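You operate a simulated robot arm through the tools that you are given. There is no shell and no other tool. Be economical: measure what you need, move in short steps, check, and stop when the job is done.

You run a simulated two-armed robot. Do the job below in one go: nothing can be reset, and whatever is moved stays where it is left.

Task
Press the wait key three times. Pick up the can marked "USED 2" from the top of the small grey stand with one hand, pass it to the other hand and put it on the back half of the parts table. Take the lock barrel marked "352" from the upper pane of the door on the stand and leave it on the top of the key box. Fetch the panel switch from the front half of the parts table and set it on the orange small pane two. Put the 4 mm shim from the top of the grey wiring bench on top of the round filter there and the 3 mm shim on the upper pane of the door on the stand. Put one of the numbered lamps from the top of the dark bench on top of the red coil on the top of the dark bench. Open the lower cabinet drawer. Any order will do. Set down upright: can, lock barrel, panel switch, numbered lamp.

It is judged by the outcome, as a careful person would: the job done as asked, and still so three seconds after it is handed in. It fails if anything else is knocked over, pushed out of place, dropped, spilled or broken.

Robot
Two 6-joint arms with two-finger grippers on one trunk, on a base that drives. Base frame: it is fixed to the floor where the robot stands at the start and does not move with it; the origin is under the middle of the robot, x ahead of it, y to its left, z up. Lengths are in mm, angles in degrees, forces in N, time in s.
The left shoulder is at the start at [30, 178, 1013], the right one opposite. With the tool pointing down near the work surface each hand reaches from about 500 to 820 mm from the robot's upright axis, wherever it stands, measured 20 degrees to its own side. Places, roughly: back half of the parts table [-2400, -7000, 800]; clear can one, clear can two [-250, -4750, 1000]; lock barrel [-500, -6500, 750]; lower cabinet drawer [-4900, -1000, 500]; numbered lamp [-5000, -2750, 1000]; orange small pane two [-2500, -6750, 750]; panel switch [-2000, -6500, 750]; red coil (16x16x4 cm) [-5300, -2500, 900]; round filter (7x7x10 cm) [-3500, -6800, 900]; shim [-3750, -6750, 750]; top of the key box (16x14 cm) [-1740, -7080, 940]; upper pane of the door on the stand [-400, -6600, 800]; wait key [600, 100, 800]. Payload 2.54 kg a hand.
The TCP of each hand is the grasp point between the finger pads, 30 mm short of the fingertips. In the tool frame z runs along the fingers and y along their closing line. The gripper opens to 116 mm. The gripper's body begins 95 mm behind the TCP.
Orientation is told as [roll, pitch, yaw] about the base's x, y, z axes, in that order, counted from this pose: with the fingers straight down and closing along the base's y, the tool's x points along the base's -x, its y along +y and its z along -z.

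Tools
- The arms move only by the tool play_rows. It takes "left_moves", "right_moves" or both (then of equal length, played together; a hand with none holds still); each is a list of rows, each a list of 7 numbers: the shift along the tool's x, y, z in mm, then the turn, a rotation vector about the tool's x, y, z in degrees, then the opening, from 0 (shut) to 1 (fully open). In form: [[dx, dy, dz, ax, ay, az, hand], ...]. A call has 1 to 10 rows; each row shifts and turns the commanded pose from where the row before left it, along the tool's axes as they then stand. A row lasts 0.2 s, in which the tool goes at most 50 mm and 8.6 degrees; a call with a longer step from one row to the next is refused whole, and so is a gripper value outside its range. A pose out of reach is approached as far as the arm can. The call stops where the force on the tool passes 40 N (or 10 N more than at its start, if that is more) or the arm is blocked; 0.2 s more then pass. The fingers move at their own pace (about 153 mm/s each) and stop on an object; they squeeze with about 43 N. The grip force told is the motor's: it shows also when the fingers shut on nothing. Time passes only in rows, and 0.2 s behind the last, so rows that do not move let the fingers close. The reply holds the time, the measured pose of the TCP, the force on the tool along the base axes, the opening and the grip force, in the units named above and with some noise, with the torque about the TCP (base axes, N m) and any sound that the robot's microphone picked up.
- Cameras (640 x 400 px; columns grow to the right, rows downward): "scene" is now at [34.5, 0.3, 1743.7]; the picture's right is [0.08, -1.00, 0.00], its down [-0.81, -0.07, -0.58] and it looks along [0.58, 0.05, -0.81] (base axes); focal length 292 px, centre (320, 200). "left" rides on the left gripper at [69, 15, -122] in its tool frame; the picture's right is [-0.21, 0.98, 0.00], its down [-0.83, -0.18, -0.53] and it looks along [-0.52, -0.11, 0.85] (tool axes); focal length 251 px, centre (320, 200). "right" rides on the right gripper at [69, -15, -122] in its tool frame; the picture's right is [0.21, 0.98, 0.00], its down [-0.83, 0.18, -0.53] and it looks along [-0.52, 0.11, 0.85] (tool axes); focal length 251 px, centre (320, 200). There is no depth. A picture from a camera that has moved, and an enlarged one, comes with that camera's place and axes in the base frame and with its lens. The place of the scene camera against the robot may be out by one fixed shift of up to 25 mm in any direction.
- capture(camera): a new picture of that camera. No time passes.
- raise_lower(by): slides the trunk up (or, below 0, down) by that many mm; the arms and the scene camera ride with it, the base frame stays. It gives what a move gives, with no picture.
- drive_base(legs): drives the robot by 1 to 6 legs, each [ahead, left, turn to the left] in mm, mm and degrees, along the robot's own axes; the way and the turn of a leg run together, so that a leg with both is an arc; at most 1500 mm and 180 degrees a leg. The arms and the cameras ride along, it lands a little off, and it stops where it bumps. It gives what a move gives.
- aim_head(pan, tilt): turns the head with the scene camera to pan (to the left, within 143 degrees either way) and tilt (down, from -29 to 69), counted from straight ahead of the robot. It gives what a move gives.
- enlarge(camera, box): a new picture of the part [left, top, right, bottom] of that camera's present view, enlarged. No time passes.
- finish_job(): hands the job in; it is judged then, once.

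Work in short steps. Places have to be worked out from the pictures, the camera data and where the tool is seen: move nearer, look again, correct. Check each grasp and each placing, and mend what went wrong. You have 217 turns and 228 pictures in all, those below and enlarged ones among them. Open the grippers and draw the arms clear of the work before you hand the job in, unless the task says otherwise; then end with one line.

The tools are called after "Request:" as a command line: name --argument value ..., lists and objects as JSON in quotes. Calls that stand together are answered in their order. play_rows: Moves the arms, as the interface text tells. Its arguments: {"type":"object","properties":{"left_moves":{"type":"array","items":{"type":"array","items":{"type":"number"}}},"right_moves":{"type":"array","items":{"type":"array","items":{"type":"number"}}}},"required":[]} The other tools are called the same way: raise_lower (by) slides the trunk up or down; drive_base (legs) drives the base; aim_head (pan, tilt) turns the head that bears the scene camera; capture (camera) takes a picture; enlarge (camera, box) takes an enlarged picture of a part of a camera's view; finish_job () hands the job in.

At the start:

```text
time: 0.0
left_ee_pos: [512.9, 300.9, 1200.2]
left_orientation: [0.0, 0.0, 0.0]
left_force: [0.0, 0.2, 0.1]
left_torque: [0.01, 0.01, -0.02]
left_width: 115.9
left_grip_force: 0.1
right_ee_pos: [560.5, -152.2, 1159.6]
right_orientation: [0.0, 0.0, 0.0]
right_force: [0.1, 0.2, -0.4]
right_torque: [0.0, -0.04, -0.01]
right_width: 116.0
right_grip_force: 0.1
trunk travel left (down, up): [-225.0, 315.0]
robot x, y, heading: [1.7, 0.7, -0.2]
head pan, tilt: [4.6, 54.2]
```

scene: 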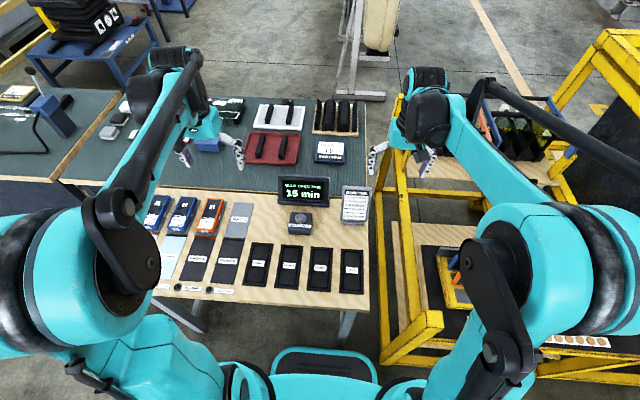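
right: 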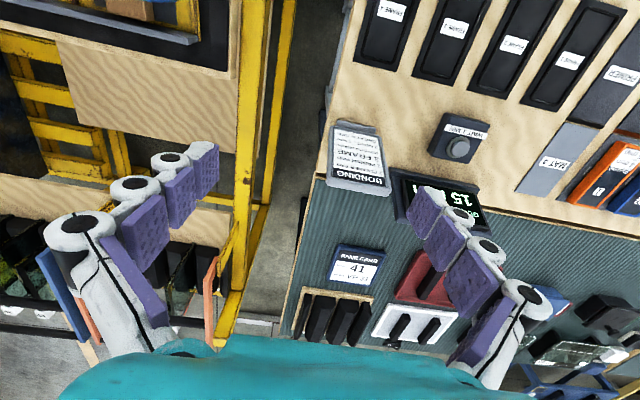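
left: 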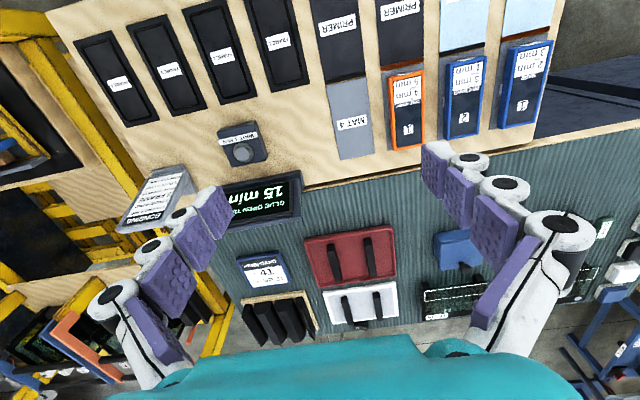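

I start by looking closely at the wait key and the card beside it.

Request:
enlarge --camera "scene" --box '[140, 160, 400, 310]'

Request:
enlarge --camera "right" --box '[300, 80, 560, 240]'

```text
2.46 times, centred on (270, 235) of scene
camera zoom: at [34.5, 0.3, 1743.7], right [0.08, -1.0, 0.0], down [-0.81, -0.07, -0.58], along [0.58, 0.05, -0.81], focal length 719 px, centre (443, 114)
```

zoom: 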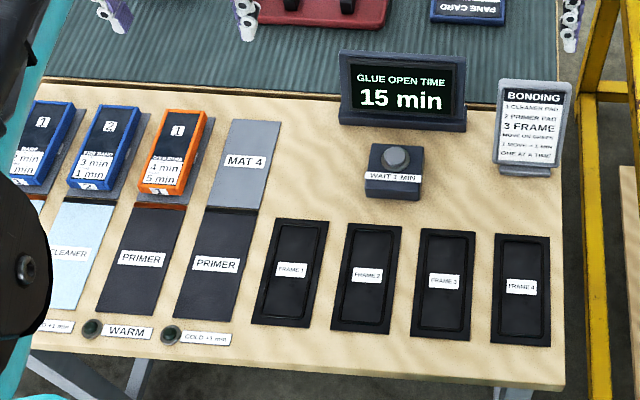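

```text
2.46 times, centred on (430, 160) of right
camera zoom: at [490.9, -167.0, 1282.8], right [-0.21, 0.98, 0.0], down [0.83, 0.18, 0.53], along [0.52, 0.11, -0.85], focal length 619 px, centre (49, 298)
```

zoom: 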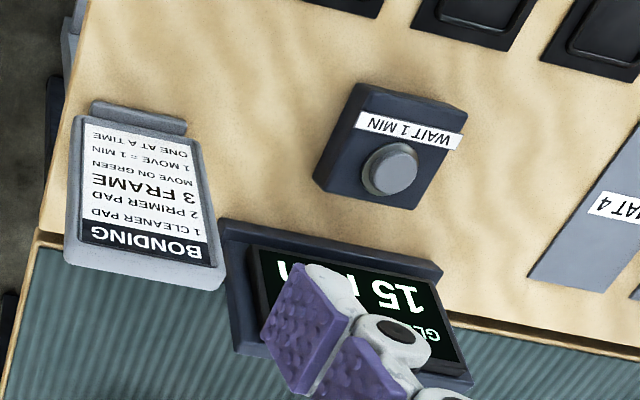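

The wait key's cap triangulates to about (597, 123, 835). I bring the left hand, closed, to just above it.

Request:
play_rows --left_moves '[[-10.5, -22, 35, 0, 0, 0, 0], [-10.5, -22, 35, 0, 0, 0, 0], [-10.5, -22, 35, 0, 0, 0, 0], [-10.5, -22, 35, 0, 0, 0, 0], [-10.5, -22, 35, 0, 0, 0, 0], [-10.5, -22, 35, 0, 0, 0, 0], [-10.5, -23, 40, 0, 0, 0, 0], [-10.5, -23, 40, 0, 0, 0, 0], [0, 0, 0, 0, 0, 0, 0]]'

Request:
capture --camera "left"

Request:
enlarge --camera "scene" --box '[230, 140, 390, 240]'

```text
time: 2.0
left_ee_pos: [593.4, 122.1, 909.8]
left_orientation: [0.0, 0.1, -0.1]
left_force: [-0.4, 0.8, 0.1]
left_torque: [0.0, 0.02, -0.01]
left_width: 0.0
left_grip_force: 28.0
right_ee_pos: [559.5, -151.6, 1160.3]
right_orientation: [0.0, 0.0, 0.0]
right_force: [-0.1, -1.4, 0.3]
right_torque: [0.0, -0.04, 0.01]
right_width: 115.8
right_grip_force: 0.2
trunk travel left (down, up): [-225.0, 315.0]
robot x, y, heading: [-0.8, 0.8, 0.1]
head pan, tilt: [4.6, 54.2]
```

```text
222 pictures are left
camera left: at [524.6, 138.3, 1031.8], right [0.21, 0.98, 0.0], down [0.83, -0.18, 0.53], along [0.52, -0.11, -0.85], focal length 251 px, centre (320, 200)
```

left: 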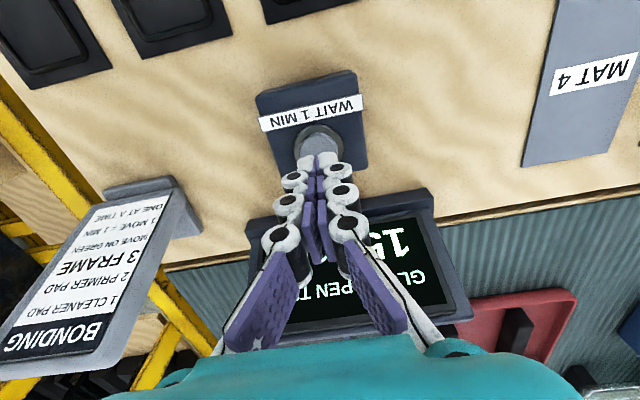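

```text
4.00 times, centred on (310, 190) of scene
camera zoom: at [33.4, 0.7, 1743.8], right [0.08, -1.0, 0.0], down [-0.81, -0.07, -0.59], along [0.58, 0.05, -0.81], focal length 1169 px, centre (360, 240)
```

zoom: 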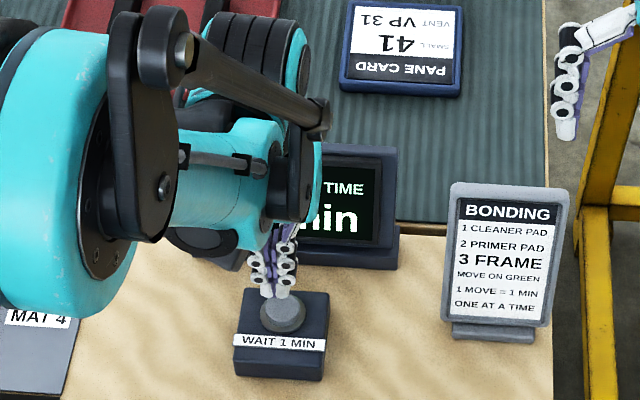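

Tips are right above the cap. I press down in small steps once and lift.

Request:
play_rows --left_moves '[[0, 0, 20, 0, 0, 0, 0], [0, 0, 15, 0, 0, 0, 0], [0, 0, 5, 0, 0, 0, 0], [0, 0, 4, 0, 0, 0, 0], [0, 0, 3, 0, 0, 0, 0], [0, 0, 3, 0, 0, 0, 0]]'

Request:
enlarge --camera "scene" --box '[230, 140, 390, 240]'

```text
time: 3.4
left_ee_pos: [597.1, 124.2, 861.2]
left_orientation: [-0.1, -0.2, 0.1]
left_force: [0.9, -0.2, 13.4]
left_torque: [0.01, -0.01, 0.0]
left_width: 5.9
left_grip_force: 28.8
right_ee_pos: [559.3, -152.6, 1160.4]
right_orientation: [0.0, 0.0, 0.1]
right_force: [-0.5, -0.2, 0.7]
right_torque: [-0.02, 0.01, 0.03]
right_width: 116.2
right_grip_force: 0.0
trunk travel left (down, up): [-225.0, 315.0]
robot x, y, heading: [0.9, -2.0, -0.2]
head pan, tilt: [4.6, 54.2]
heard: click
```

```text
4.00 times, centred on (310, 190) of scene
camera zoom: at [33.1, -0.1, 1743.9], right [0.08, -1.0, 0.0], down [-0.81, -0.06, -0.59], along [0.58, 0.05, -0.81], focal length 1169 px, centre (360, 240)
```

zoom: 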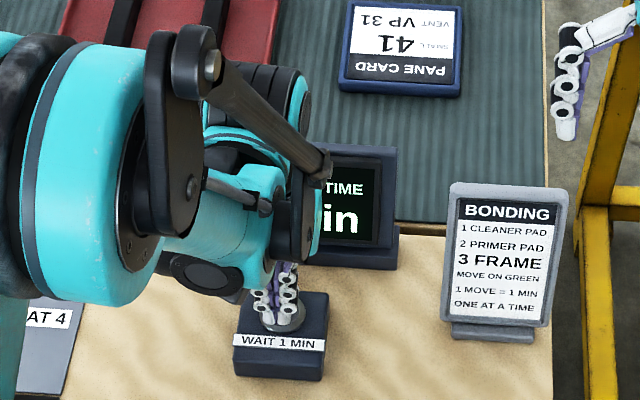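

One click heard. I lift well clear and press the second time the same way.

Request:
play_rows --left_moves '[[0, 0, -15, 0, 0, 0, 0], [0, 0, -15, 0, 0, 0, 0], [0, 0, 0, 0, 0, 0, 0], [0, 0, 15, 0, 0, 0, 0], [0, 0, 8, 0, 0, 0, 0], [0, 0, 4, 0, 0, 0, 0], [0, 0, 3, 0, 0, 0, 0]]'

Request:
play_rows --left_moves '[[0, 0, -15, 0, 0, 0, 0], [0, 0, -20, 0, 0, 0, 0], [0, 0, -10, 0, 0, 0, 0]]'

Request:
capture --camera "left"

```text
time: 5.0
left_ee_pos: [595.5, 123.4, 861.9]
left_orientation: [0.0, 0.0, 0.1]
left_force: [5.4, 0.7, 13.9]
left_torque: [0.03, -0.17, -0.01]
left_width: 6.0
left_grip_force: 28.2
right_ee_pos: [560.3, -152.2, 1159.2]
right_orientation: [-0.1, 0.0, 0.0]
right_force: [0.2, -0.4, -0.1]
right_torque: [-0.02, -0.04, -0.01]
right_width: 116.2
right_grip_force: 0.1
trunk travel left (down, up): [-225.0, 315.0]
robot x, y, heading: [-2.3, 3.4, -0.1]
head pan, tilt: [4.6, 54.2]
heard: click
```

```text
time: 5.8
left_ee_pos: [597.1, 124.3, 906.5]
left_orientation: [0.0, 0.0, 0.0]
left_force: [0.8, 0.9, -0.2]
left_torque: [0.03, -0.04, 0.02]
left_width: 0.0
left_grip_force: 28.5
right_ee_pos: [560.5, -152.6, 1161.1]
right_orientation: [0.1, 0.1, -0.1]
right_force: [-1.1, -0.1, -0.9]
right_torque: [0.02, 0.0, 0.0]
right_width: 115.9
right_grip_force: 0.1
trunk travel left (down, up): [-225.0, 315.0]
robot x, y, heading: [4.0, 0.9, 0.0]
head pan, tilt: [4.6, 54.2]
```

```text
219 pictures are left
camera left: at [527.1, 139.0, 1027.8], right [0.21, 0.98, 0.0], down [0.83, -0.18, 0.53], along [0.52, -0.11, -0.85], focal length 251 px, centre (320, 200)
```

left: 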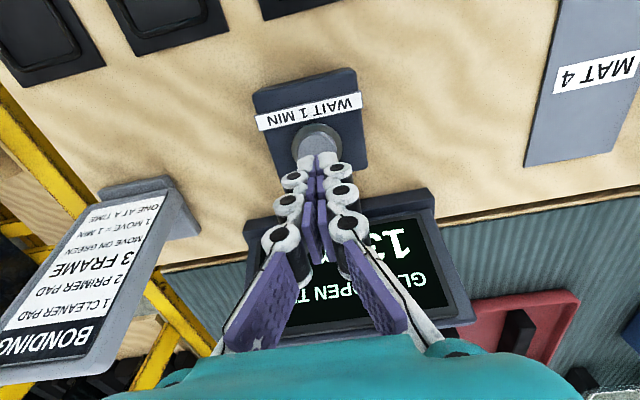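

Display reads 13, so two presses counted. Third press, then rise.

Request:
play_rows --left_moves '[[0, 0, 20, 0, 0, 0, 0], [0, 0, 12, 0, 0, 0, 0], [0, 0, 5, 0, 0, 0, 0], [0, 0, 4, 0, 0, 0, 0], [0, 0, 4, 0, 0, 0, 0]]'

Request:
play_rows --left_moves '[[0, 0, -40, 0, 0, 0, 0], [0, 0, -45, 0, 0, 0, 0], [0, 0, -45, 0, 0, 0, 0], [0, 0, -45, 0, 0, 0, 0], [10, 20, -40, 0, 0, 0, 0.5], [20, 40, -10, 0, 0, 0, 0.5], [20, 40, -10, 0, 0, 0, 0.5], [20, 40, -10, 0, 0, 0, 0.5]]'

Request:
capture --camera "scene"

```text
time: 7.0
left_ee_pos: [597.1, 123.0, 862.1]
left_orientation: [0.0, 0.0, 0.0]
left_force: [5.6, -0.4, 14.1]
left_torque: [-0.01, -0.09, 0.02]
left_width: 6.0
left_grip_force: 29.0
right_ee_pos: [559.8, -152.0, 1160.1]
right_orientation: [0.0, 0.1, 0.0]
right_force: [0.0, 0.2, -0.3]
right_torque: [-0.01, -0.01, -0.01]
right_width: 115.9
right_grip_force: 0.2
trunk travel left (down, up): [-225.0, 315.0]
robot x, y, heading: [3.9, 0.2, -0.3]
head pan, tilt: [4.6, 54.2]
heard: click
```

```text
time: 8.8
left_ee_pos: [528.3, 264.2, 1107.0]
left_orientation: [0.0, 0.0, 0.1]
left_force: [-1.0, 0.4, 0.6]
left_torque: [-0.01, -0.02, 0.01]
left_width: 58.0
left_grip_force: 0.1
right_ee_pos: [559.1, -151.2, 1159.6]
right_orientation: [-0.1, 0.0, -0.1]
right_force: [-0.8, -0.2, 0.9]
right_torque: [-0.04, 0.01, 0.02]
right_width: 116.1
right_grip_force: 0.0
trunk travel left (down, up): [-225.0, 315.0]
robot x, y, heading: [-0.9, -2.8, 0.0]
head pan, tilt: [4.6, 54.2]
```

```text
218 pictures are left
camera scene: at [33.4, 1.6, 1743.7], right [0.08, -1.0, 0.0], down [-0.81, -0.07, -0.59], along [0.58, 0.05, -0.81], focal length 292 px, centre (320, 200)
```

scene: 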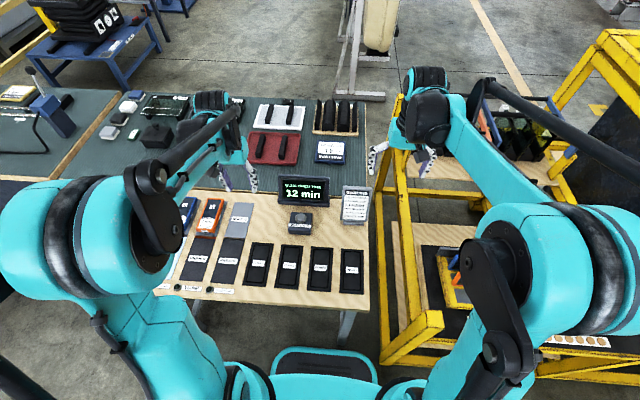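

The display shows 12 min: three presses done. Now I look around to the right and behind to plan the drive to the small grey stand.

Request:
aim_head --pan -85 --tilt 15

Request:
capture --camera "scene"

Request:
aim_head --pan -140 --tilt 20

Request:
capture --camera "scene"

Request:
aim_head --pan 130 --tilt 20

Request:
capture --camera "scene"

```text
time: 10.4
left_ee_pos: [527.9, 263.8, 1107.9]
left_orientation: [0.0, 0.0, 0.0]
left_force: [-0.2, -0.1, 0.2]
left_torque: [0.0, 0.01, 0.0]
left_width: 57.9
left_grip_force: 0.1
right_ee_pos: [560.5, -151.4, 1159.8]
right_orientation: [0.0, 0.1, 0.1]
right_force: [-0.2, 0.3, -0.6]
right_torque: [0.01, 0.01, 0.0]
right_width: 115.9
right_grip_force: 0.0
trunk travel left (down, up): [-225.0, 315.0]
robot x, y, heading: [-0.1, 1.8, -0.2]
head pan, tilt: [-85.0, 15.0]
```

```text
217 pictures are left
camera scene: at [-30.0, -98.6, 1802.9], right [-1.0, -0.09, 0.0], down [-0.02, 0.26, -0.97], along [0.08, -0.96, -0.26], focal length 292 px, centre (320, 200)
```

scene: 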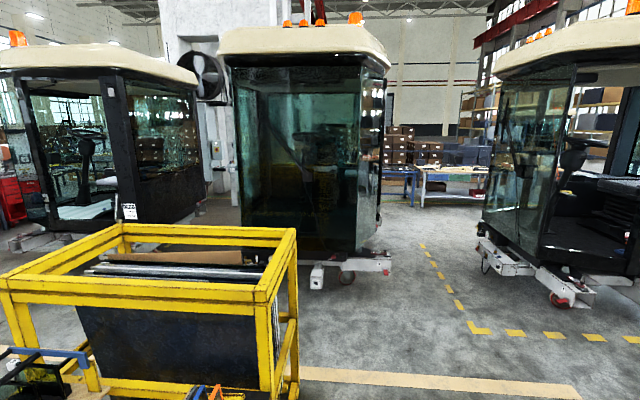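

```text
time: 11.7
left_ee_pos: [529.4, 264.8, 1108.0]
left_orientation: [0.1, 0.0, 0.0]
left_force: [-0.2, 0.0, -1.0]
left_torque: [0.01, 0.0, -0.01]
left_width: 58.0
left_grip_force: 0.1
right_ee_pos: [558.9, -151.7, 1159.0]
right_orientation: [0.0, 0.0, 0.1]
right_force: [0.7, 0.2, -0.1]
right_torque: [-0.01, -0.01, -0.03]
right_width: 116.1
right_grip_force: 0.1
trunk travel left (down, up): [-225.0, 315.0]
robot x, y, heading: [-0.3, -0.7, 0.0]
head pan, tilt: [-140.0, 20.0]
```

```text
216 pictures are left
camera scene: at [-109.5, -65.5, 1794.8], right [-0.64, 0.77, 0.0], down [0.26, 0.22, -0.94], along [-0.72, -0.6, -0.34], focal length 292 px, centre (320, 200)
```

scene: 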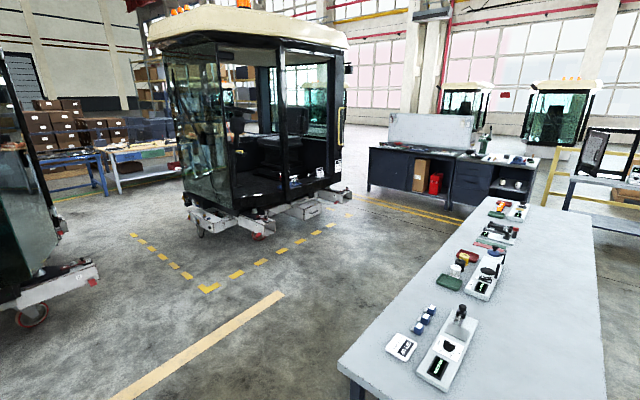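

```text
time: 15.4
left_ee_pos: [528.4, 262.5, 1106.7]
left_orientation: [0.0, 0.0, -0.1]
left_force: [0.0, 0.1, -0.3]
left_torque: [0.03, -0.05, -0.03]
left_width: 57.9
left_grip_force: 0.0
right_ee_pos: [560.5, -151.4, 1158.8]
right_orientation: [-0.1, 0.0, 0.0]
right_force: [-0.4, -0.3, -0.5]
right_torque: [-0.01, 0.02, -0.01]
right_width: 116.1
right_grip_force: 0.1
trunk travel left (down, up): [-225.0, 315.0]
robot x, y, heading: [1.0, 0.8, -0.2]
head pan, tilt: [130.0, 20.0]
```

```text
215 pictures are left
camera scene: at [-98.0, 65.8, 1794.8], right [0.77, 0.64, 0.0], down [0.22, -0.26, -0.94], along [-0.6, 0.72, -0.34], focal length 292 px, centre (320, 200)
```

scene: 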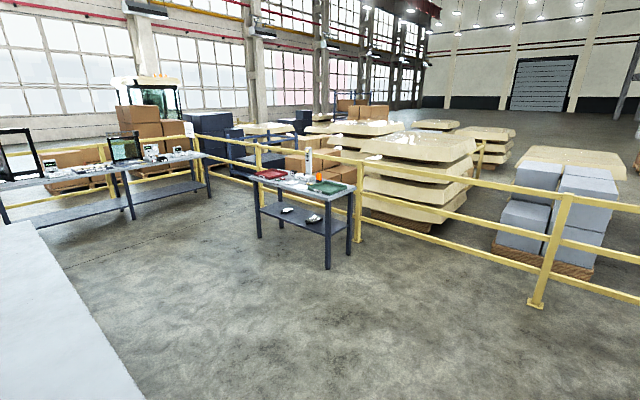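

I check the near right side and the floor gap before turning.

Request:
aim_head --pan -60 --tilt 50

Request:
capture --camera "scene"

Request:
aim_head --pan -143 --tilt 60

Request:
capture --camera "scene"

```text
time: 18.2
left_ee_pos: [529.8, 263.6, 1106.0]
left_orientation: [0.0, -0.1, 0.0]
left_force: [-0.2, -0.9, 0.4]
left_torque: [0.02, -0.03, 0.0]
left_width: 57.9
left_grip_force: 0.0
right_ee_pos: [559.6, -153.4, 1159.7]
right_orientation: [0.1, 0.0, 0.0]
right_force: [0.2, 0.0, 0.1]
right_torque: [-0.01, -0.02, -0.02]
right_width: 116.2
right_grip_force: 0.1
trunk travel left (down, up): [-225.0, 315.0]
robot x, y, heading: [-1.1, -3.2, -0.0]
head pan, tilt: [-60.0, 50.0]
```

```text
214 pictures are left
camera scene: at [0.4, -72.2, 1749.2], right [-0.87, -0.5, 0.0], down [-0.38, 0.66, -0.64], along [0.32, -0.56, -0.77], focal length 292 px, centre (320, 200)
```

scene: 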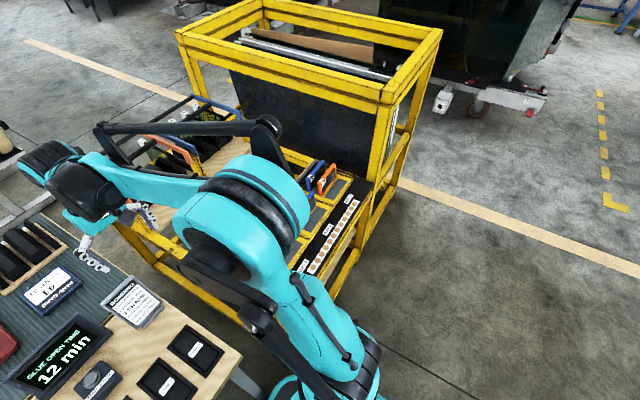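

```text
time: 19.8
left_ee_pos: [530.1, 263.4, 1107.5]
left_orientation: [0.0, 0.0, 0.0]
left_force: [-0.1, 0.7, -0.7]
left_torque: [0.02, 0.0, 0.04]
left_width: 58.0
left_grip_force: 0.0
right_ee_pos: [559.4, -152.3, 1158.8]
right_orientation: [0.0, 0.0, 0.0]
right_force: [0.0, -0.1, 0.0]
right_torque: [-0.01, 0.0, -0.02]
right_width: 116.1
right_grip_force: 0.1
trunk travel left (down, up): [-225.0, 315.0]
robot x, y, heading: [-2.2, 1.1, 0.1]
head pan, tilt: [-143.0, 60.0]
```

```text
213 pictures are left
camera scene: at [-91.4, -45.7, 1736.6], right [-0.6, 0.8, 0.0], down [0.69, 0.52, -0.5], along [-0.4, -0.3, -0.87], focal length 292 px, centre (320, 200)
```

scene: 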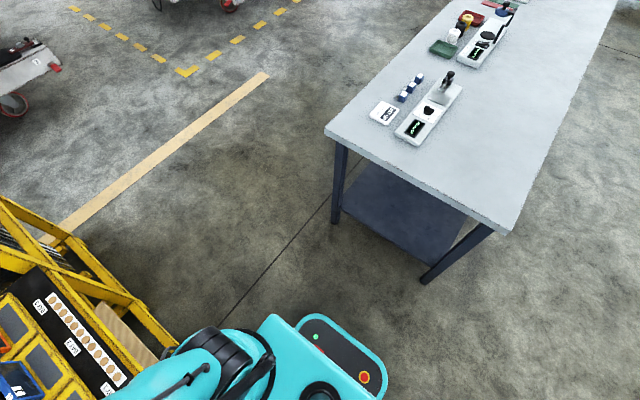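

The rack stays at x>270 and the table behind starts at x<-815. I back up 300, turn right on the spot, and drive into the aisle.

Request:
drive_base --legs '[[-300, 0, 0], [0, 0, -90], [1400, -150, 0], [1000, -350, 0]]'

Request:
aim_head --pan 0 --tilt 12

Request:
capture --camera "scene"

Request:
aim_head --pan 40 --tilt 15

Request:
capture --camera "scene"

```text
time: 37.5
left_ee_pos: [-463.1, -2977.5, 1106.7]
left_orientation: [0.0, -0.1, -88.9]
left_force: [-0.2, 0.2, 0.4]
left_torque: [0.04, -0.01, 0.01]
left_width: 58.0
left_grip_force: 0.0
right_ee_pos: [-878.6, -3018.2, 1159.9]
right_orientation: [0.0, 0.0, -88.9]
right_force: [-0.6, 0.6, 0.5]
right_torque: [0.0, -0.01, 0.05]
right_width: 115.8
right_grip_force: 0.1
trunk travel left (down, up): [-225.0, 315.0]
robot x, y, heading: [-735.9, -2453.0, -89.0]
head pan, tilt: [-143.0, 60.0]
```

```text
time: 39.7
left_ee_pos: [-462.4, -2976.9, 1106.8]
left_orientation: [0.0, 0.0, -88.9]
left_force: [0.2, 0.4, -0.1]
left_torque: [-0.01, -0.01, -0.06]
left_width: 57.9
left_grip_force: 0.1
right_ee_pos: [-878.1, -3016.9, 1160.6]
right_orientation: [0.0, 0.0, -89.0]
right_force: [0.4, 0.0, 0.0]
right_torque: [0.0, 0.0, 0.0]
right_width: 115.9
right_grip_force: 0.1
trunk travel left (down, up): [-225.0, 315.0]
robot x, y, heading: [-736.9, -2452.0, -88.7]
head pan, tilt: [0.0, 12.0]
```

```text
212 pictures are left
camera scene: at [-743.9, -2522.9, 1807.8], right [-1.0, -0.02, 0.0], down [0.0, 0.21, -0.98], along [0.02, -0.98, -0.21], focal length 292 px, centre (320, 200)
```

scene: 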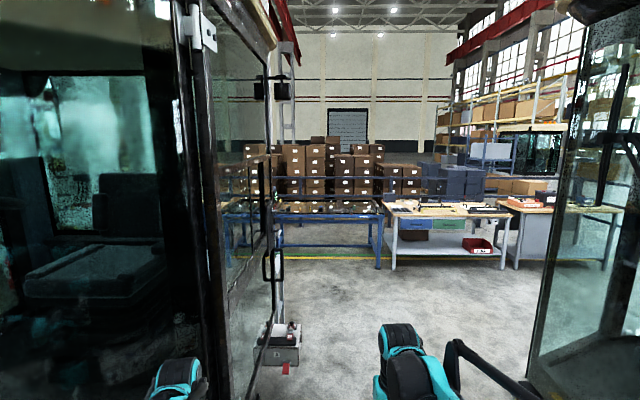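

```text
time: 40.8
left_ee_pos: [-463.2, -2976.4, 1105.3]
left_orientation: [0.1, 0.0, -88.8]
left_force: [0.2, -0.2, 0.1]
left_torque: [-0.01, 0.01, -0.01]
left_width: 58.0
left_grip_force: 0.1
right_ee_pos: [-877.7, -3016.1, 1160.0]
right_orientation: [0.0, 0.0, -88.8]
right_force: [0.1, -0.4, 1.2]
right_torque: [0.0, 0.03, 0.03]
right_width: 116.3
right_grip_force: 0.0
trunk travel left (down, up): [-225.0, 315.0]
robot x, y, heading: [-736.7, -2453.8, -88.8]
head pan, tilt: [40.0, 15.0]
```

```text
211 pictures are left
camera scene: at [-684.3, -2500.1, 1802.9], right [-0.75, -0.66, 0.0], down [-0.17, 0.2, -0.97], along [0.63, -0.73, -0.26], focal length 292 px, centre (320, 200)
```

scene: 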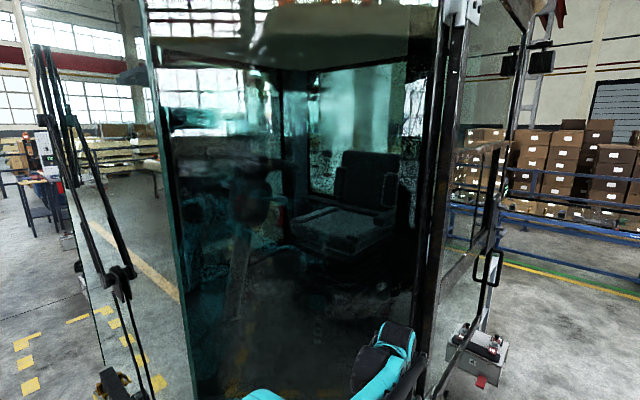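

The cab on the left is close. I slide right to mid-aisle and go on, then look towards the small grey stand.

Request:
drive_base --legs '[[0, -400, 0], [1400, 0, 0]]'

Request:
capture --camera "scene"

Request:
aim_head --pan 0 --tilt 15

Request:
capture --camera "scene"

```text
time: 49.8
left_ee_pos: [-856.5, -4370.3, 1107.0]
left_orientation: [0.0, 0.0, -89.9]
left_force: [1.0, -0.8, 0.4]
left_torque: [0.04, 0.0, 0.02]
left_width: 57.9
left_grip_force: 0.0
right_ee_pos: [-1272.8, -4401.8, 1159.3]
right_orientation: [-0.1, 0.1, -89.9]
right_force: [0.3, 0.4, 0.1]
right_torque: [0.04, 0.0, 0.02]
right_width: 116.1
right_grip_force: 0.0
trunk travel left (down, up): [-225.0, 315.0]
robot x, y, heading: [-1120.9, -3840.2, -90.1]
head pan, tilt: [40.0, 15.0]
```

```text
210 pictures are left
camera scene: at [-1070.2, -3889.0, 1802.9], right [-0.76, -0.64, 0.0], down [-0.17, 0.2, -0.97], along [0.62, -0.74, -0.26], focal length 292 px, centre (320, 200)
```

scene: 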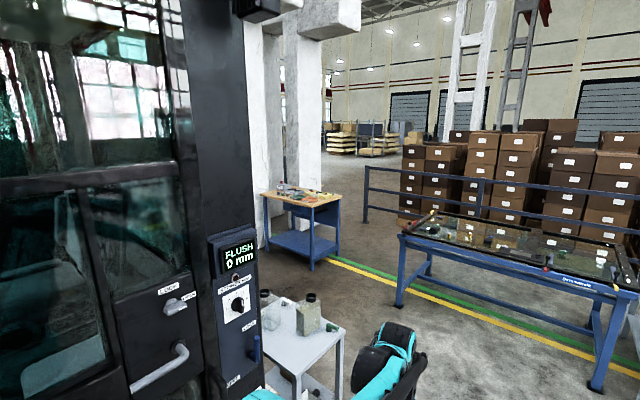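

```text
time: 50.9
left_ee_pos: [-856.7, -4369.3, 1105.7]
left_orientation: [0.0, 0.0, -90.0]
left_force: [1.1, -0.3, -0.4]
left_torque: [0.02, -0.02, -0.01]
left_width: 57.9
left_grip_force: 0.0
right_ee_pos: [-1273.0, -4402.2, 1160.2]
right_orientation: [0.0, 0.0, -89.8]
right_force: [0.0, 0.7, 1.3]
right_torque: [0.0, 0.0, -0.01]
right_width: 116.4
right_grip_force: 0.2
trunk travel left (down, up): [-225.0, 315.0]
robot x, y, heading: [-1123.7, -3839.9, -89.7]
head pan, tilt: [0.0, 15.0]
```

```text
209 pictures are left
camera scene: at [-1130.1, -3910.6, 1802.9], right [-1.0, 0.0, 0.0], down [0.0, 0.26, -0.97], along [0.0, -0.97, -0.26], focal length 292 px, centre (320, 200)
```

scene: 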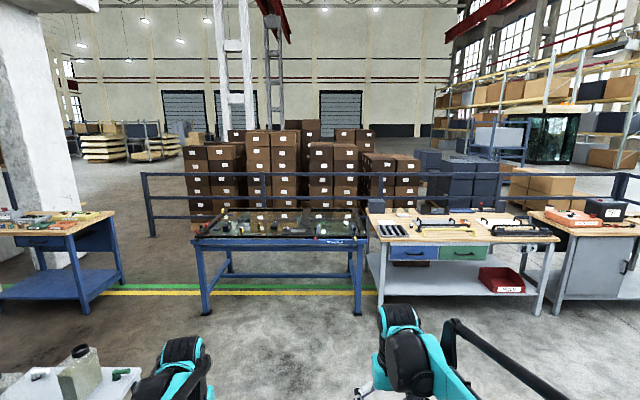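

The small grey stand is beside the cab's rear corner, its can near (-285,-4742). I move down the aisle, turn to face +x and look.

Request:
drive_base --legs '[[920, 0, 0], [0, 0, 90]]'

Request:
aim_head --pan 0 --tilt 40

Request:
capture --camera "scene"

```text
time: 59.5
left_ee_pos: [-588.5, -4496.5, 1106.9]
left_orientation: [0.0, -0.1, -0.2]
left_force: [0.4, -0.5, -0.5]
left_torque: [0.02, -0.01, 0.0]
left_width: 57.8
left_grip_force: 0.1
right_ee_pos: [-559.5, -4914.1, 1160.1]
right_orientation: [0.1, -0.1, -0.1]
right_force: [-0.7, -0.8, 0.1]
right_torque: [0.02, -0.02, -0.01]
right_width: 115.9
right_grip_force: 0.0
trunk travel left (down, up): [-225.0, 315.0]
robot x, y, heading: [-1116.0, -4757.8, -0.3]
head pan, tilt: [0.0, 15.0]
```

```text
time: 60.4
left_ee_pos: [-588.6, -4496.9, 1107.2]
left_orientation: [0.0, 0.0, 0.0]
left_force: [-0.3, 0.8, -0.3]
left_torque: [-0.03, -0.03, -0.03]
left_width: 58.0
left_grip_force: 0.1
right_ee_pos: [-557.7, -4913.7, 1160.4]
right_orientation: [0.1, -0.1, 0.0]
right_force: [0.1, -0.4, 0.8]
right_torque: [-0.02, -0.01, -0.03]
right_width: 116.0
right_grip_force: 0.1
trunk travel left (down, up): [-225.0, 315.0]
robot x, y, heading: [-1121.3, -4762.2, -0.0]
head pan, tilt: [0.0, 40.0]
```

```text
208 pictures are left
camera scene: at [-1071.7, -4765.7, 1763.4], right [0.0, -1.0, 0.0], down [-0.64, 0.0, -0.77], along [0.77, 0.0, -0.64], focal length 292 px, centre (320, 200)
```

scene: 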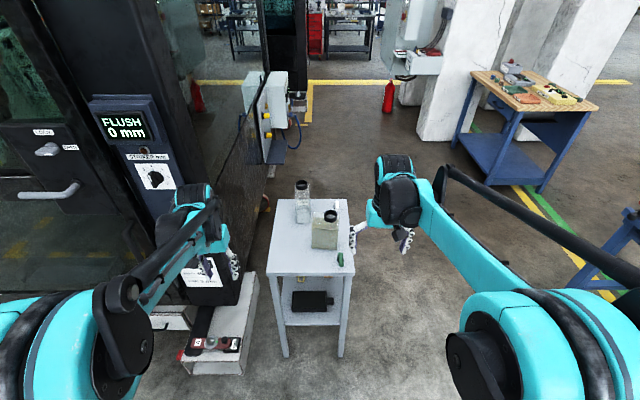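

The stand carries two can-like items. I enlarge it.

Request:
enlarge --camera "scene" --box '[250, 160, 370, 290]'

Request:
capture --camera "right"

Request:
capture --camera "left"

```text
3.08 times, centred on (310, 225) of scene
camera zoom: at [-1071.7, -4765.7, 1763.4], right [0.0, -1.0, 0.0], down [-0.64, 0.0, -0.77], along [0.77, 0.0, -0.64], focal length 899 px, centre (351, 123)
```

zoom: 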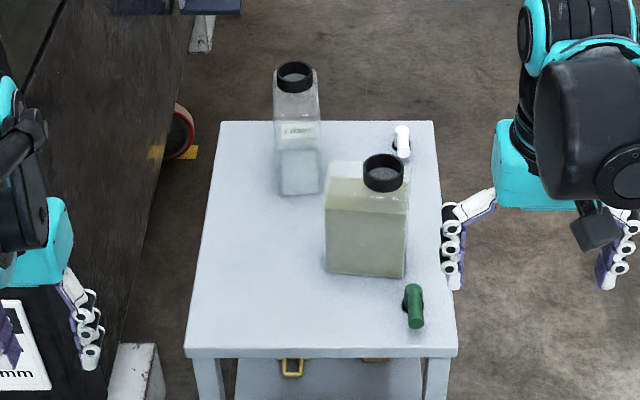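

```text
206 pictures are left
camera right: at [-628.0, -4928.0, 1282.8], right [-0.21, 0.98, 0.0], down [0.83, 0.18, 0.53], along [0.52, 0.11, -0.85], focal length 251 px, centre (320, 200)
```

right: 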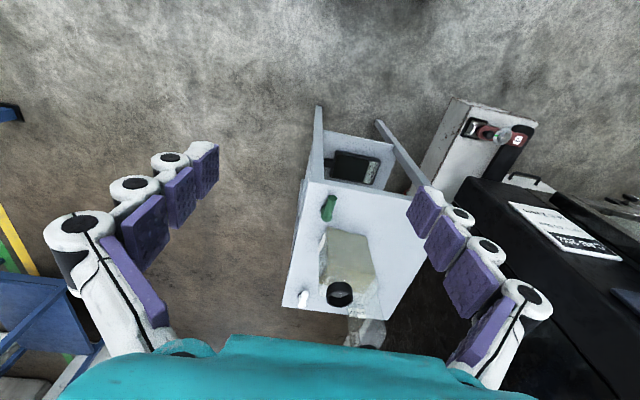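

```text
205 pictures are left
camera left: at [-658.2, -4482.4, 1228.5], right [0.22, 0.98, 0.0], down [0.83, -0.18, 0.53], along [0.52, -0.12, -0.85], focal length 251 px, centre (320, 200)
```

left: 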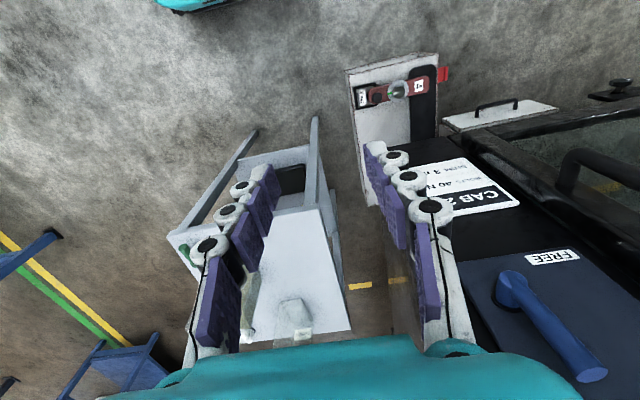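

One can is nearer, another farther with a label. I zoom on the labels.

Request:
enlarge --camera "scene" --box '[285, 175, 345, 215]'

Request:
enlarge --camera "right" --box '[280, 180, 440, 360]'

```text
10.00 times, centred on (315, 195) of scene
camera zoom: at [-1071.7, -4765.7, 1763.4], right [0.0, -1.0, 0.0], down [-0.64, 0.0, -0.77], along [0.77, 0.0, -0.64], focal length 2922 px, centre (370, 250)
```

zoom: 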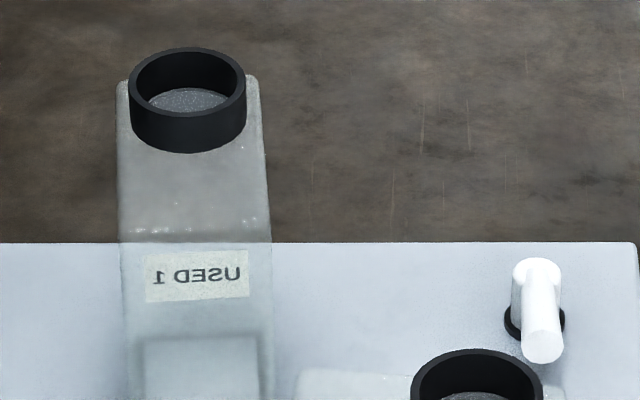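

```text
2.22 times, centred on (360, 270) of right
camera zoom: at [-628.0, -4928.0, 1282.8], right [-0.21, 0.98, 0.0], down [0.83, 0.18, 0.53], along [0.52, 0.11, -0.85], focal length 559 px, centre (231, 44)
```

zoom: 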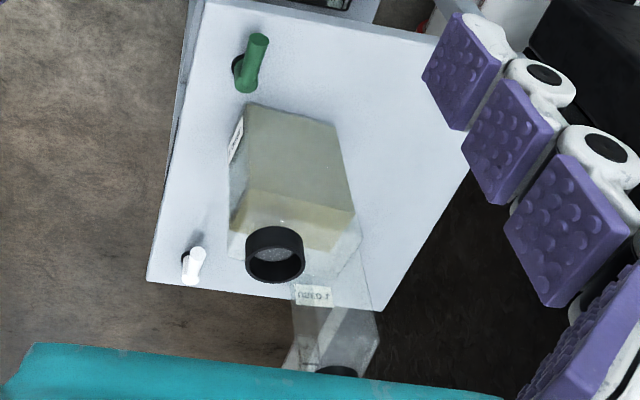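

The near can should be "USED 2" (its label is on its −y side; the far one reads "USED 1"). They're open cans, so I'll keep it level. I draw the left hand back a bit and place the robot diagonal to the stand.

Request:
play_rows --left_moves '[[30, 0, -20, 0, 0, 0, 0.5], [30, 0, -20, 0, 0, 0, 0.5], [30, 0, -20, 0, 0, 0, 0.5]]'

Request:
drive_base --legs '[[360, -250, 0], [0, 0, 35]]'

Request:
aim_head --pan -12 --tilt 50

Request:
capture --camera "scene"

Request:
capture --camera "right"

```text
time: 61.2
left_ee_pos: [-680.4, -4498.5, 1168.6]
left_orientation: [0.0, -0.1, 0.0]
left_force: [-0.1, 0.3, -0.3]
left_torque: [0.01, -0.07, -0.02]
left_width: 58.0
left_grip_force: 0.0
right_ee_pos: [-560.9, -4912.7, 1161.8]
right_orientation: [0.0, -0.1, -0.1]
right_force: [0.2, -0.9, 0.3]
right_torque: [0.02, -0.03, -0.03]
right_width: 115.9
right_grip_force: 0.0
trunk travel left (down, up): [-225.0, 315.0]
robot x, y, heading: [-1117.5, -4757.4, -0.0]
head pan, tilt: [0.0, 40.0]
```

```text
time: 65.5
left_ee_pos: [-545.6, -4545.9, 1167.2]
left_orientation: [0.1, 0.0, 34.7]
left_force: [0.4, 0.7, 0.0]
left_torque: [-0.03, 0.01, -0.02]
left_width: 58.0
left_grip_force: 0.0
right_ee_pos: [-210.9, -4818.7, 1159.2]
right_orientation: [-0.1, 0.0, 34.8]
right_force: [-0.2, 0.3, -0.6]
right_torque: [-0.03, 0.0, 0.02]
right_width: 115.8
right_grip_force: 0.1
trunk travel left (down, up): [-225.0, 315.0]
robot x, y, heading: [-756.6, -5013.6, 34.7]
head pan, tilt: [0.0, 40.0]
```

```text
time: 66.3
left_ee_pos: [-545.9, -4545.7, 1166.9]
left_orientation: [0.0, 0.1, 34.8]
left_force: [0.0, 0.4, -0.4]
left_torque: [0.0, 0.01, -0.02]
left_width: 57.9
left_grip_force: 0.1
right_ee_pos: [-210.3, -4818.6, 1159.8]
right_orientation: [0.0, 0.0, 34.7]
right_force: [-0.1, -0.3, 0.9]
right_torque: [0.02, 0.01, 0.02]
right_width: 116.0
right_grip_force: 0.1
trunk travel left (down, up): [-225.0, 315.0]
robot x, y, heading: [-756.7, -5016.8, 34.9]
head pan, tilt: [-12.0, 50.0]
```

```text
202 pictures are left
camera scene: at [-719.4, -5006.0, 1749.2], right [0.39, -0.92, 0.0], down [-0.71, -0.3, -0.64], along [0.59, 0.25, -0.77], focal length 292 px, centre (320, 200)
```

scene: 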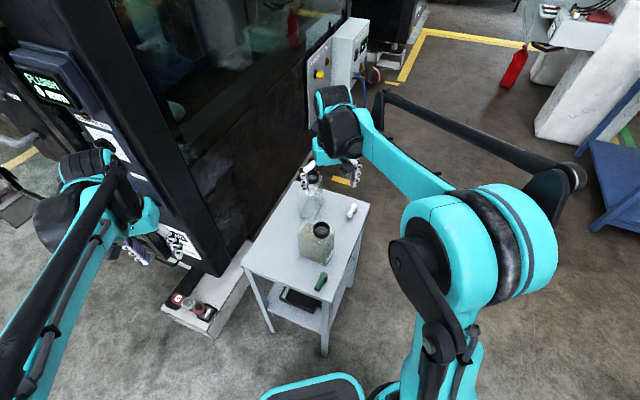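

```text
201 pictures are left
camera right: at [-258.7, -4870.4, 1282.8], right [-0.73, 0.68, 0.0], down [0.57, 0.62, 0.53], along [0.36, 0.39, -0.85], focal length 251 px, centre (320, 200)
```

right: 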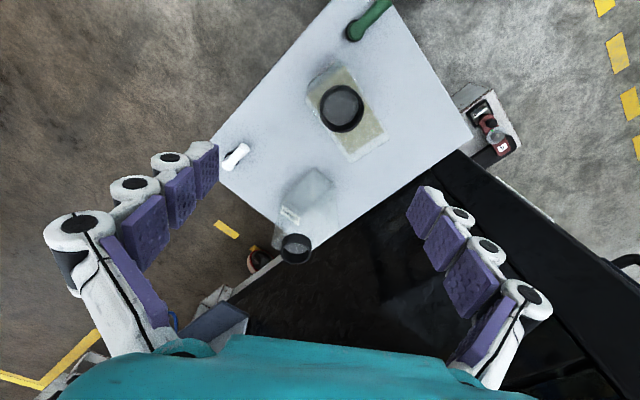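

The right camera gives the near can's neck top at about (-231,-4800,951), its wide side along y. I turn the right hand so that it closes along x and tilts toward +y, to come in from the −y side.

Request:
play_rows --right_moves '[[0, 0, 0, 0, 0, -7.9, 1], [0, 0, 0, 0, 0, -7.9, 1], [0, 0, 0, 0, 0, -7.9, 1], [0, 0, 0, 0, 0, -7.9, 1], [0, 0, 0, 0, 0, -7.9, 1], [0, 0, 0, 0, 0, -7.9, 1], [0, 0, 0, 0, 0, -7.8, 1], [30, 0, 0, 0, -8, 0, 1], [30, 0, 0, 0, -8, 0, 1], [30, 0, 0, 0, -8, 0, 1]]'

Request:
play_rows --right_moves '[[30, 0, 0, 0, -8, 0, 1], [20, 0, 0, 0, -8, 0, 1], [0, 0, 0, 0, 0, 0, 1]]'

Request:
capture --camera "right"

```text
time: 68.5
left_ee_pos: [-546.4, -4547.7, 1166.7]
left_orientation: [0.1, -0.1, 34.8]
left_force: [0.0, -0.5, 0.8]
left_torque: [0.02, 0.01, 0.0]
left_width: 58.1
left_grip_force: 0.1
right_ee_pos: [-210.6, -4909.6, 1146.2]
right_orientation: [-0.1, -24.2, 90.1]
right_force: [0.5, -0.7, -0.8]
right_torque: [0.04, 0.01, -0.01]
right_width: 115.9
right_grip_force: 0.1
trunk travel left (down, up): [-225.0, 315.0]
robot x, y, heading: [-760.1, -5011.2, 34.9]
head pan, tilt: [-12.0, 50.0]
```

```text
time: 69.3
left_ee_pos: [-548.1, -4544.1, 1166.4]
left_orientation: [0.0, 0.0, 34.7]
left_force: [0.8, 0.4, 0.3]
left_torque: [-0.04, -0.02, -0.03]
left_width: 58.0
left_grip_force: 0.0
right_ee_pos: [-211.4, -4952.4, 1126.1]
right_orientation: [-0.1, -40.1, 90.2]
right_force: [0.3, -1.2, 0.0]
right_torque: [0.01, -0.01, -0.02]
right_width: 116.0
right_grip_force: 0.1
trunk travel left (down, up): [-225.0, 315.0]
robot x, y, heading: [-754.3, -5010.2, 34.7]
head pan, tilt: [-12.0, 50.0]
```

```text
200 pictures are left
camera right: at [-196.0, -5083.4, 1174.7], right [-0.98, -0.16, -0.14], down [-0.18, 0.29, 0.94], along [-0.11, 0.94, -0.31], focal length 251 px, centre (320, 200)
```

right: 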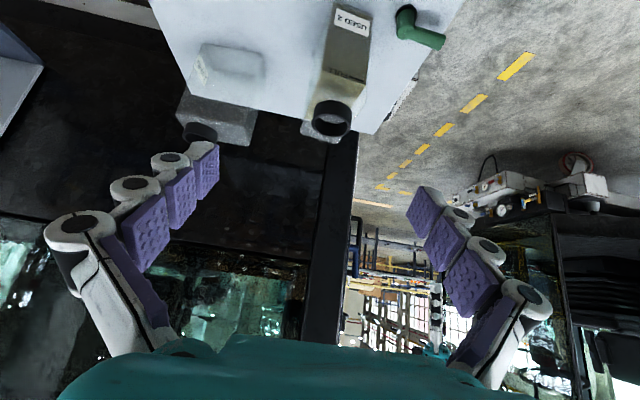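

The label reads "USED 2". I zoom to measure the can's faces.

Request:
enlarge --camera "right" --box '[180, 0, 460, 175]'

```text
2.29 times, centred on (320, 88) of right
camera zoom: at [-196.0, -5083.4, 1174.7], right [-0.98, -0.16, -0.14], down [-0.18, 0.29, 0.94], along [-0.11, 0.94, -0.31], focal length 575 px, centre (320, 457)
```

zoom: 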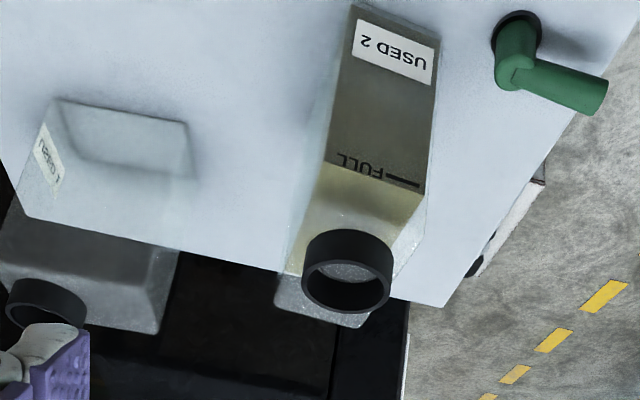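

Can base z≈780, neck top ≈970, thin side ≈64 mm centred at x≈-233, near face y≈-4825. I go to a pre-grasp along the tilted axis and look.

Request:
play_rows --right_moves '[[12, 5.5, 42.5, 0, 0, 0, 1], [12, 5.5, 42.5, 0, 0, 0, 1], [12, 5.5, 42.5, 0, 0, 0, 1], [12, 5.5, 42.5, 0, 0, 0, 1], [0, 0, 0, 0, 0, 0, 1]]'

Request:
capture --camera "right"

Request:
enlarge --camera "scene" --box '[240, 120, 400, 300]'

```text
time: 70.5
left_ee_pos: [-546.1, -4546.2, 1167.2]
left_orientation: [0.0, 0.0, 34.8]
left_force: [0.0, 0.1, -0.5]
left_torque: [0.0, -0.03, 0.01]
left_width: 57.9
left_grip_force: 0.0
right_ee_pos: [-232.6, -4880.3, 964.0]
right_orientation: [-0.1, -40.0, 90.0]
right_force: [-0.2, 0.0, -0.2]
right_torque: [0.02, 0.0, -0.06]
right_width: 116.2
right_grip_force: 0.0
trunk travel left (down, up): [-225.0, 315.0]
robot x, y, heading: [-757.6, -5015.6, 34.9]
head pan, tilt: [-12.0, 50.0]
```

```text
198 pictures are left
camera right: at [-217.5, -5011.5, 1013.7], right [-0.98, -0.16, -0.14], down [-0.18, 0.29, 0.94], along [-0.11, 0.94, -0.31], focal length 251 px, centre (320, 200)
```

right: 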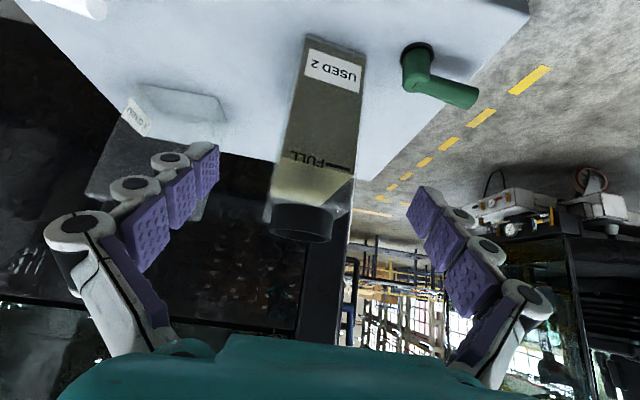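

```text
2.22 times, centred on (320, 210) of scene
camera zoom: at [-720.4, -5006.8, 1749.2], right [0.39, -0.92, 0.0], down [-0.71, -0.3, -0.64], along [0.59, 0.25, -0.77], focal length 649 px, centre (320, 178)
```

zoom: 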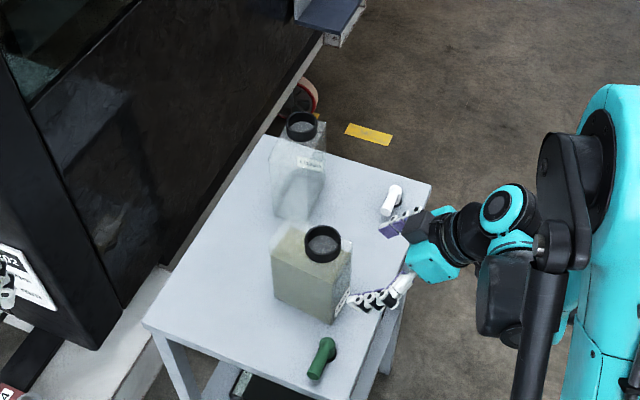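

Aligned. I advance 130 mm along the fingers, still open, then look.

Request:
play_rows --right_moves '[[0, 0, 33, 0, 0, 0, 1], [0, 0, 33, 0, 0, 0, 1], [0, 0, 33, 0, 0, 0, 1], [0, 0, 31, 0, 0, 0, 1], [0, 0, 0, 0, 0, 0, 1]]'

Request:
capture --camera "right"

Request:
enlarge --camera "scene" --box '[240, 120, 400, 300]'

```text
time: 71.7
left_ee_pos: [-546.7, -4545.6, 1167.5]
left_orientation: [0.0, 0.1, 34.7]
left_force: [0.1, 0.6, -0.1]
left_torque: [-0.03, 0.03, -0.03]
left_width: 58.3
left_grip_force: 0.1
right_ee_pos: [-214.7, -4788.7, 879.8]
right_orientation: [0.0, -39.9, 90.0]
right_force: [-0.7, 0.4, 1.0]
right_torque: [-0.02, 0.01, -0.02]
right_width: 116.2
right_grip_force: 0.1
right hand out of reach, approached as far as the arm can: row 2, 3, 4
trunk travel left (down, up): [-225.0, 315.0]
robot x, y, heading: [-756.5, -5017.2, 34.9]
head pan, tilt: [-12.0, 50.0]
```

```text
196 pictures are left
camera right: at [-199.5, -4919.9, 930.0], right [-0.98, -0.17, -0.14], down [-0.18, 0.29, 0.94], along [-0.12, 0.94, -0.31], focal length 251 px, centre (320, 200)
```

right: 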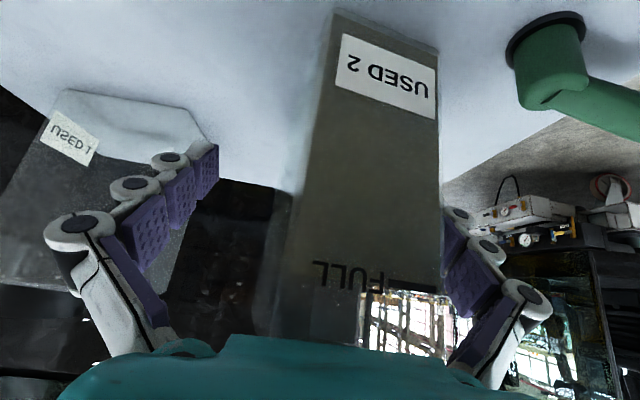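

```text
2.22 times, centred on (320, 210) of scene
camera zoom: at [-719.5, -5006.3, 1749.2], right [0.39, -0.92, 0.0], down [-0.71, -0.3, -0.64], along [0.59, 0.25, -0.77], focal length 649 px, centre (320, 178)
```

zoom: 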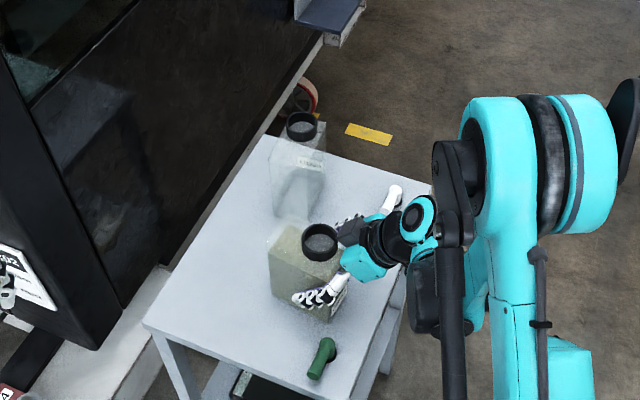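

The arm couldn't get quite there: it stopped at (-215,-4789,880), 18 mm off in x. I nudge the base to centre the hand on the can.

Request:
drive_base --legs '[[-15, 10, 0]]'

Request:
capture --camera "right"

```text
time: 72.5
left_ee_pos: [-564.3, -4545.9, 1167.1]
left_orientation: [0.0, 0.0, 34.9]
left_force: [-0.8, -0.6, -0.4]
left_torque: [0.0, -0.06, -0.01]
left_width: 58.1
left_grip_force: 0.1
right_ee_pos: [-232.8, -4790.8, 879.8]
right_orientation: [0.1, -39.9, 90.0]
right_force: [-0.8, -0.2, 0.1]
right_torque: [-0.03, 0.0, 0.02]
right_width: 116.1
right_grip_force: 0.1
trunk travel left (down, up): [-225.0, 315.0]
robot x, y, heading: [-775.5, -5013.1, 34.6]
head pan, tilt: [-12.0, 50.0]
```

```text
194 pictures are left
camera right: at [-217.2, -4920.7, 930.4], right [-0.98, -0.17, -0.14], down [-0.18, 0.29, 0.94], along [-0.12, 0.94, -0.31], focal length 251 px, centre (320, 200)
```

right: 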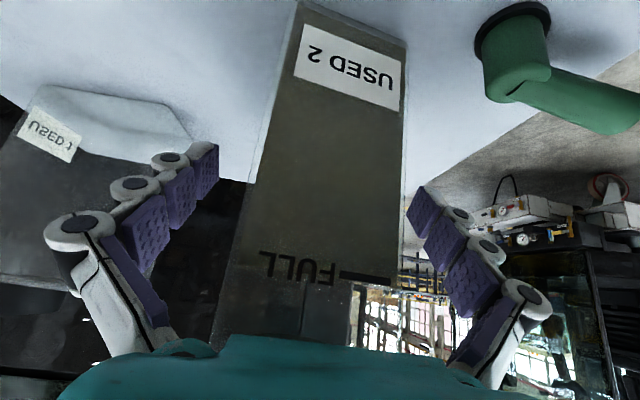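

Centred now. Close on the can.

Request:
play_rows --right_moves '[[0, 0, 0, 0, 0, 0, 0.5], [0, 0, 0, 0, 0, 0, 0.3], [0, 0, 0, 0, 0, 0, 0.3], [0, 0, 0, 0, 0, 0, 0.3]]'

Request:
capture --camera "right"

```text
time: 73.5
left_ee_pos: [-563.8, -4546.4, 1167.3]
left_orientation: [0.0, 0.0, 34.8]
left_force: [0.3, 0.3, 0.1]
left_torque: [0.01, 0.01, -0.02]
left_width: 57.7
left_grip_force: 0.0
right_ee_pos: [-232.5, -4790.3, 879.7]
right_orientation: [0.1, -39.9, 90.0]
right_force: [2.8, -3.0, 3.4]
right_torque: [0.56, -0.7, -0.36]
right_width: 65.5
right_grip_force: 43.1
trunk travel left (down, up): [-225.0, 315.0]
robot x, y, heading: [-776.2, -5013.9, 35.0]
head pan, tilt: [-12.0, 50.0]
```

```text
193 pictures are left
camera right: at [-216.6, -4921.1, 930.2], right [-0.98, -0.16, -0.14], down [-0.18, 0.29, 0.94], along [-0.11, 0.94, -0.31], focal length 251 px, centre (320, 200)
```

right: 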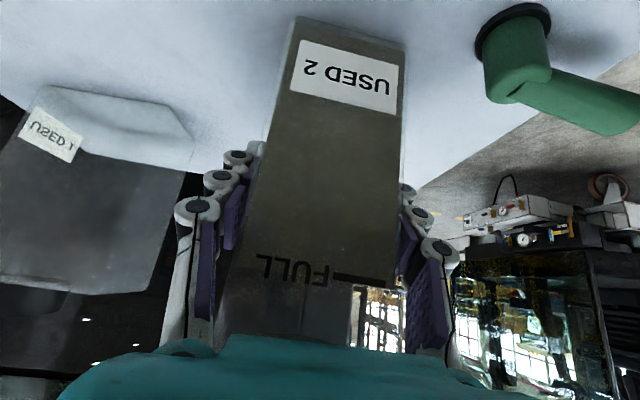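

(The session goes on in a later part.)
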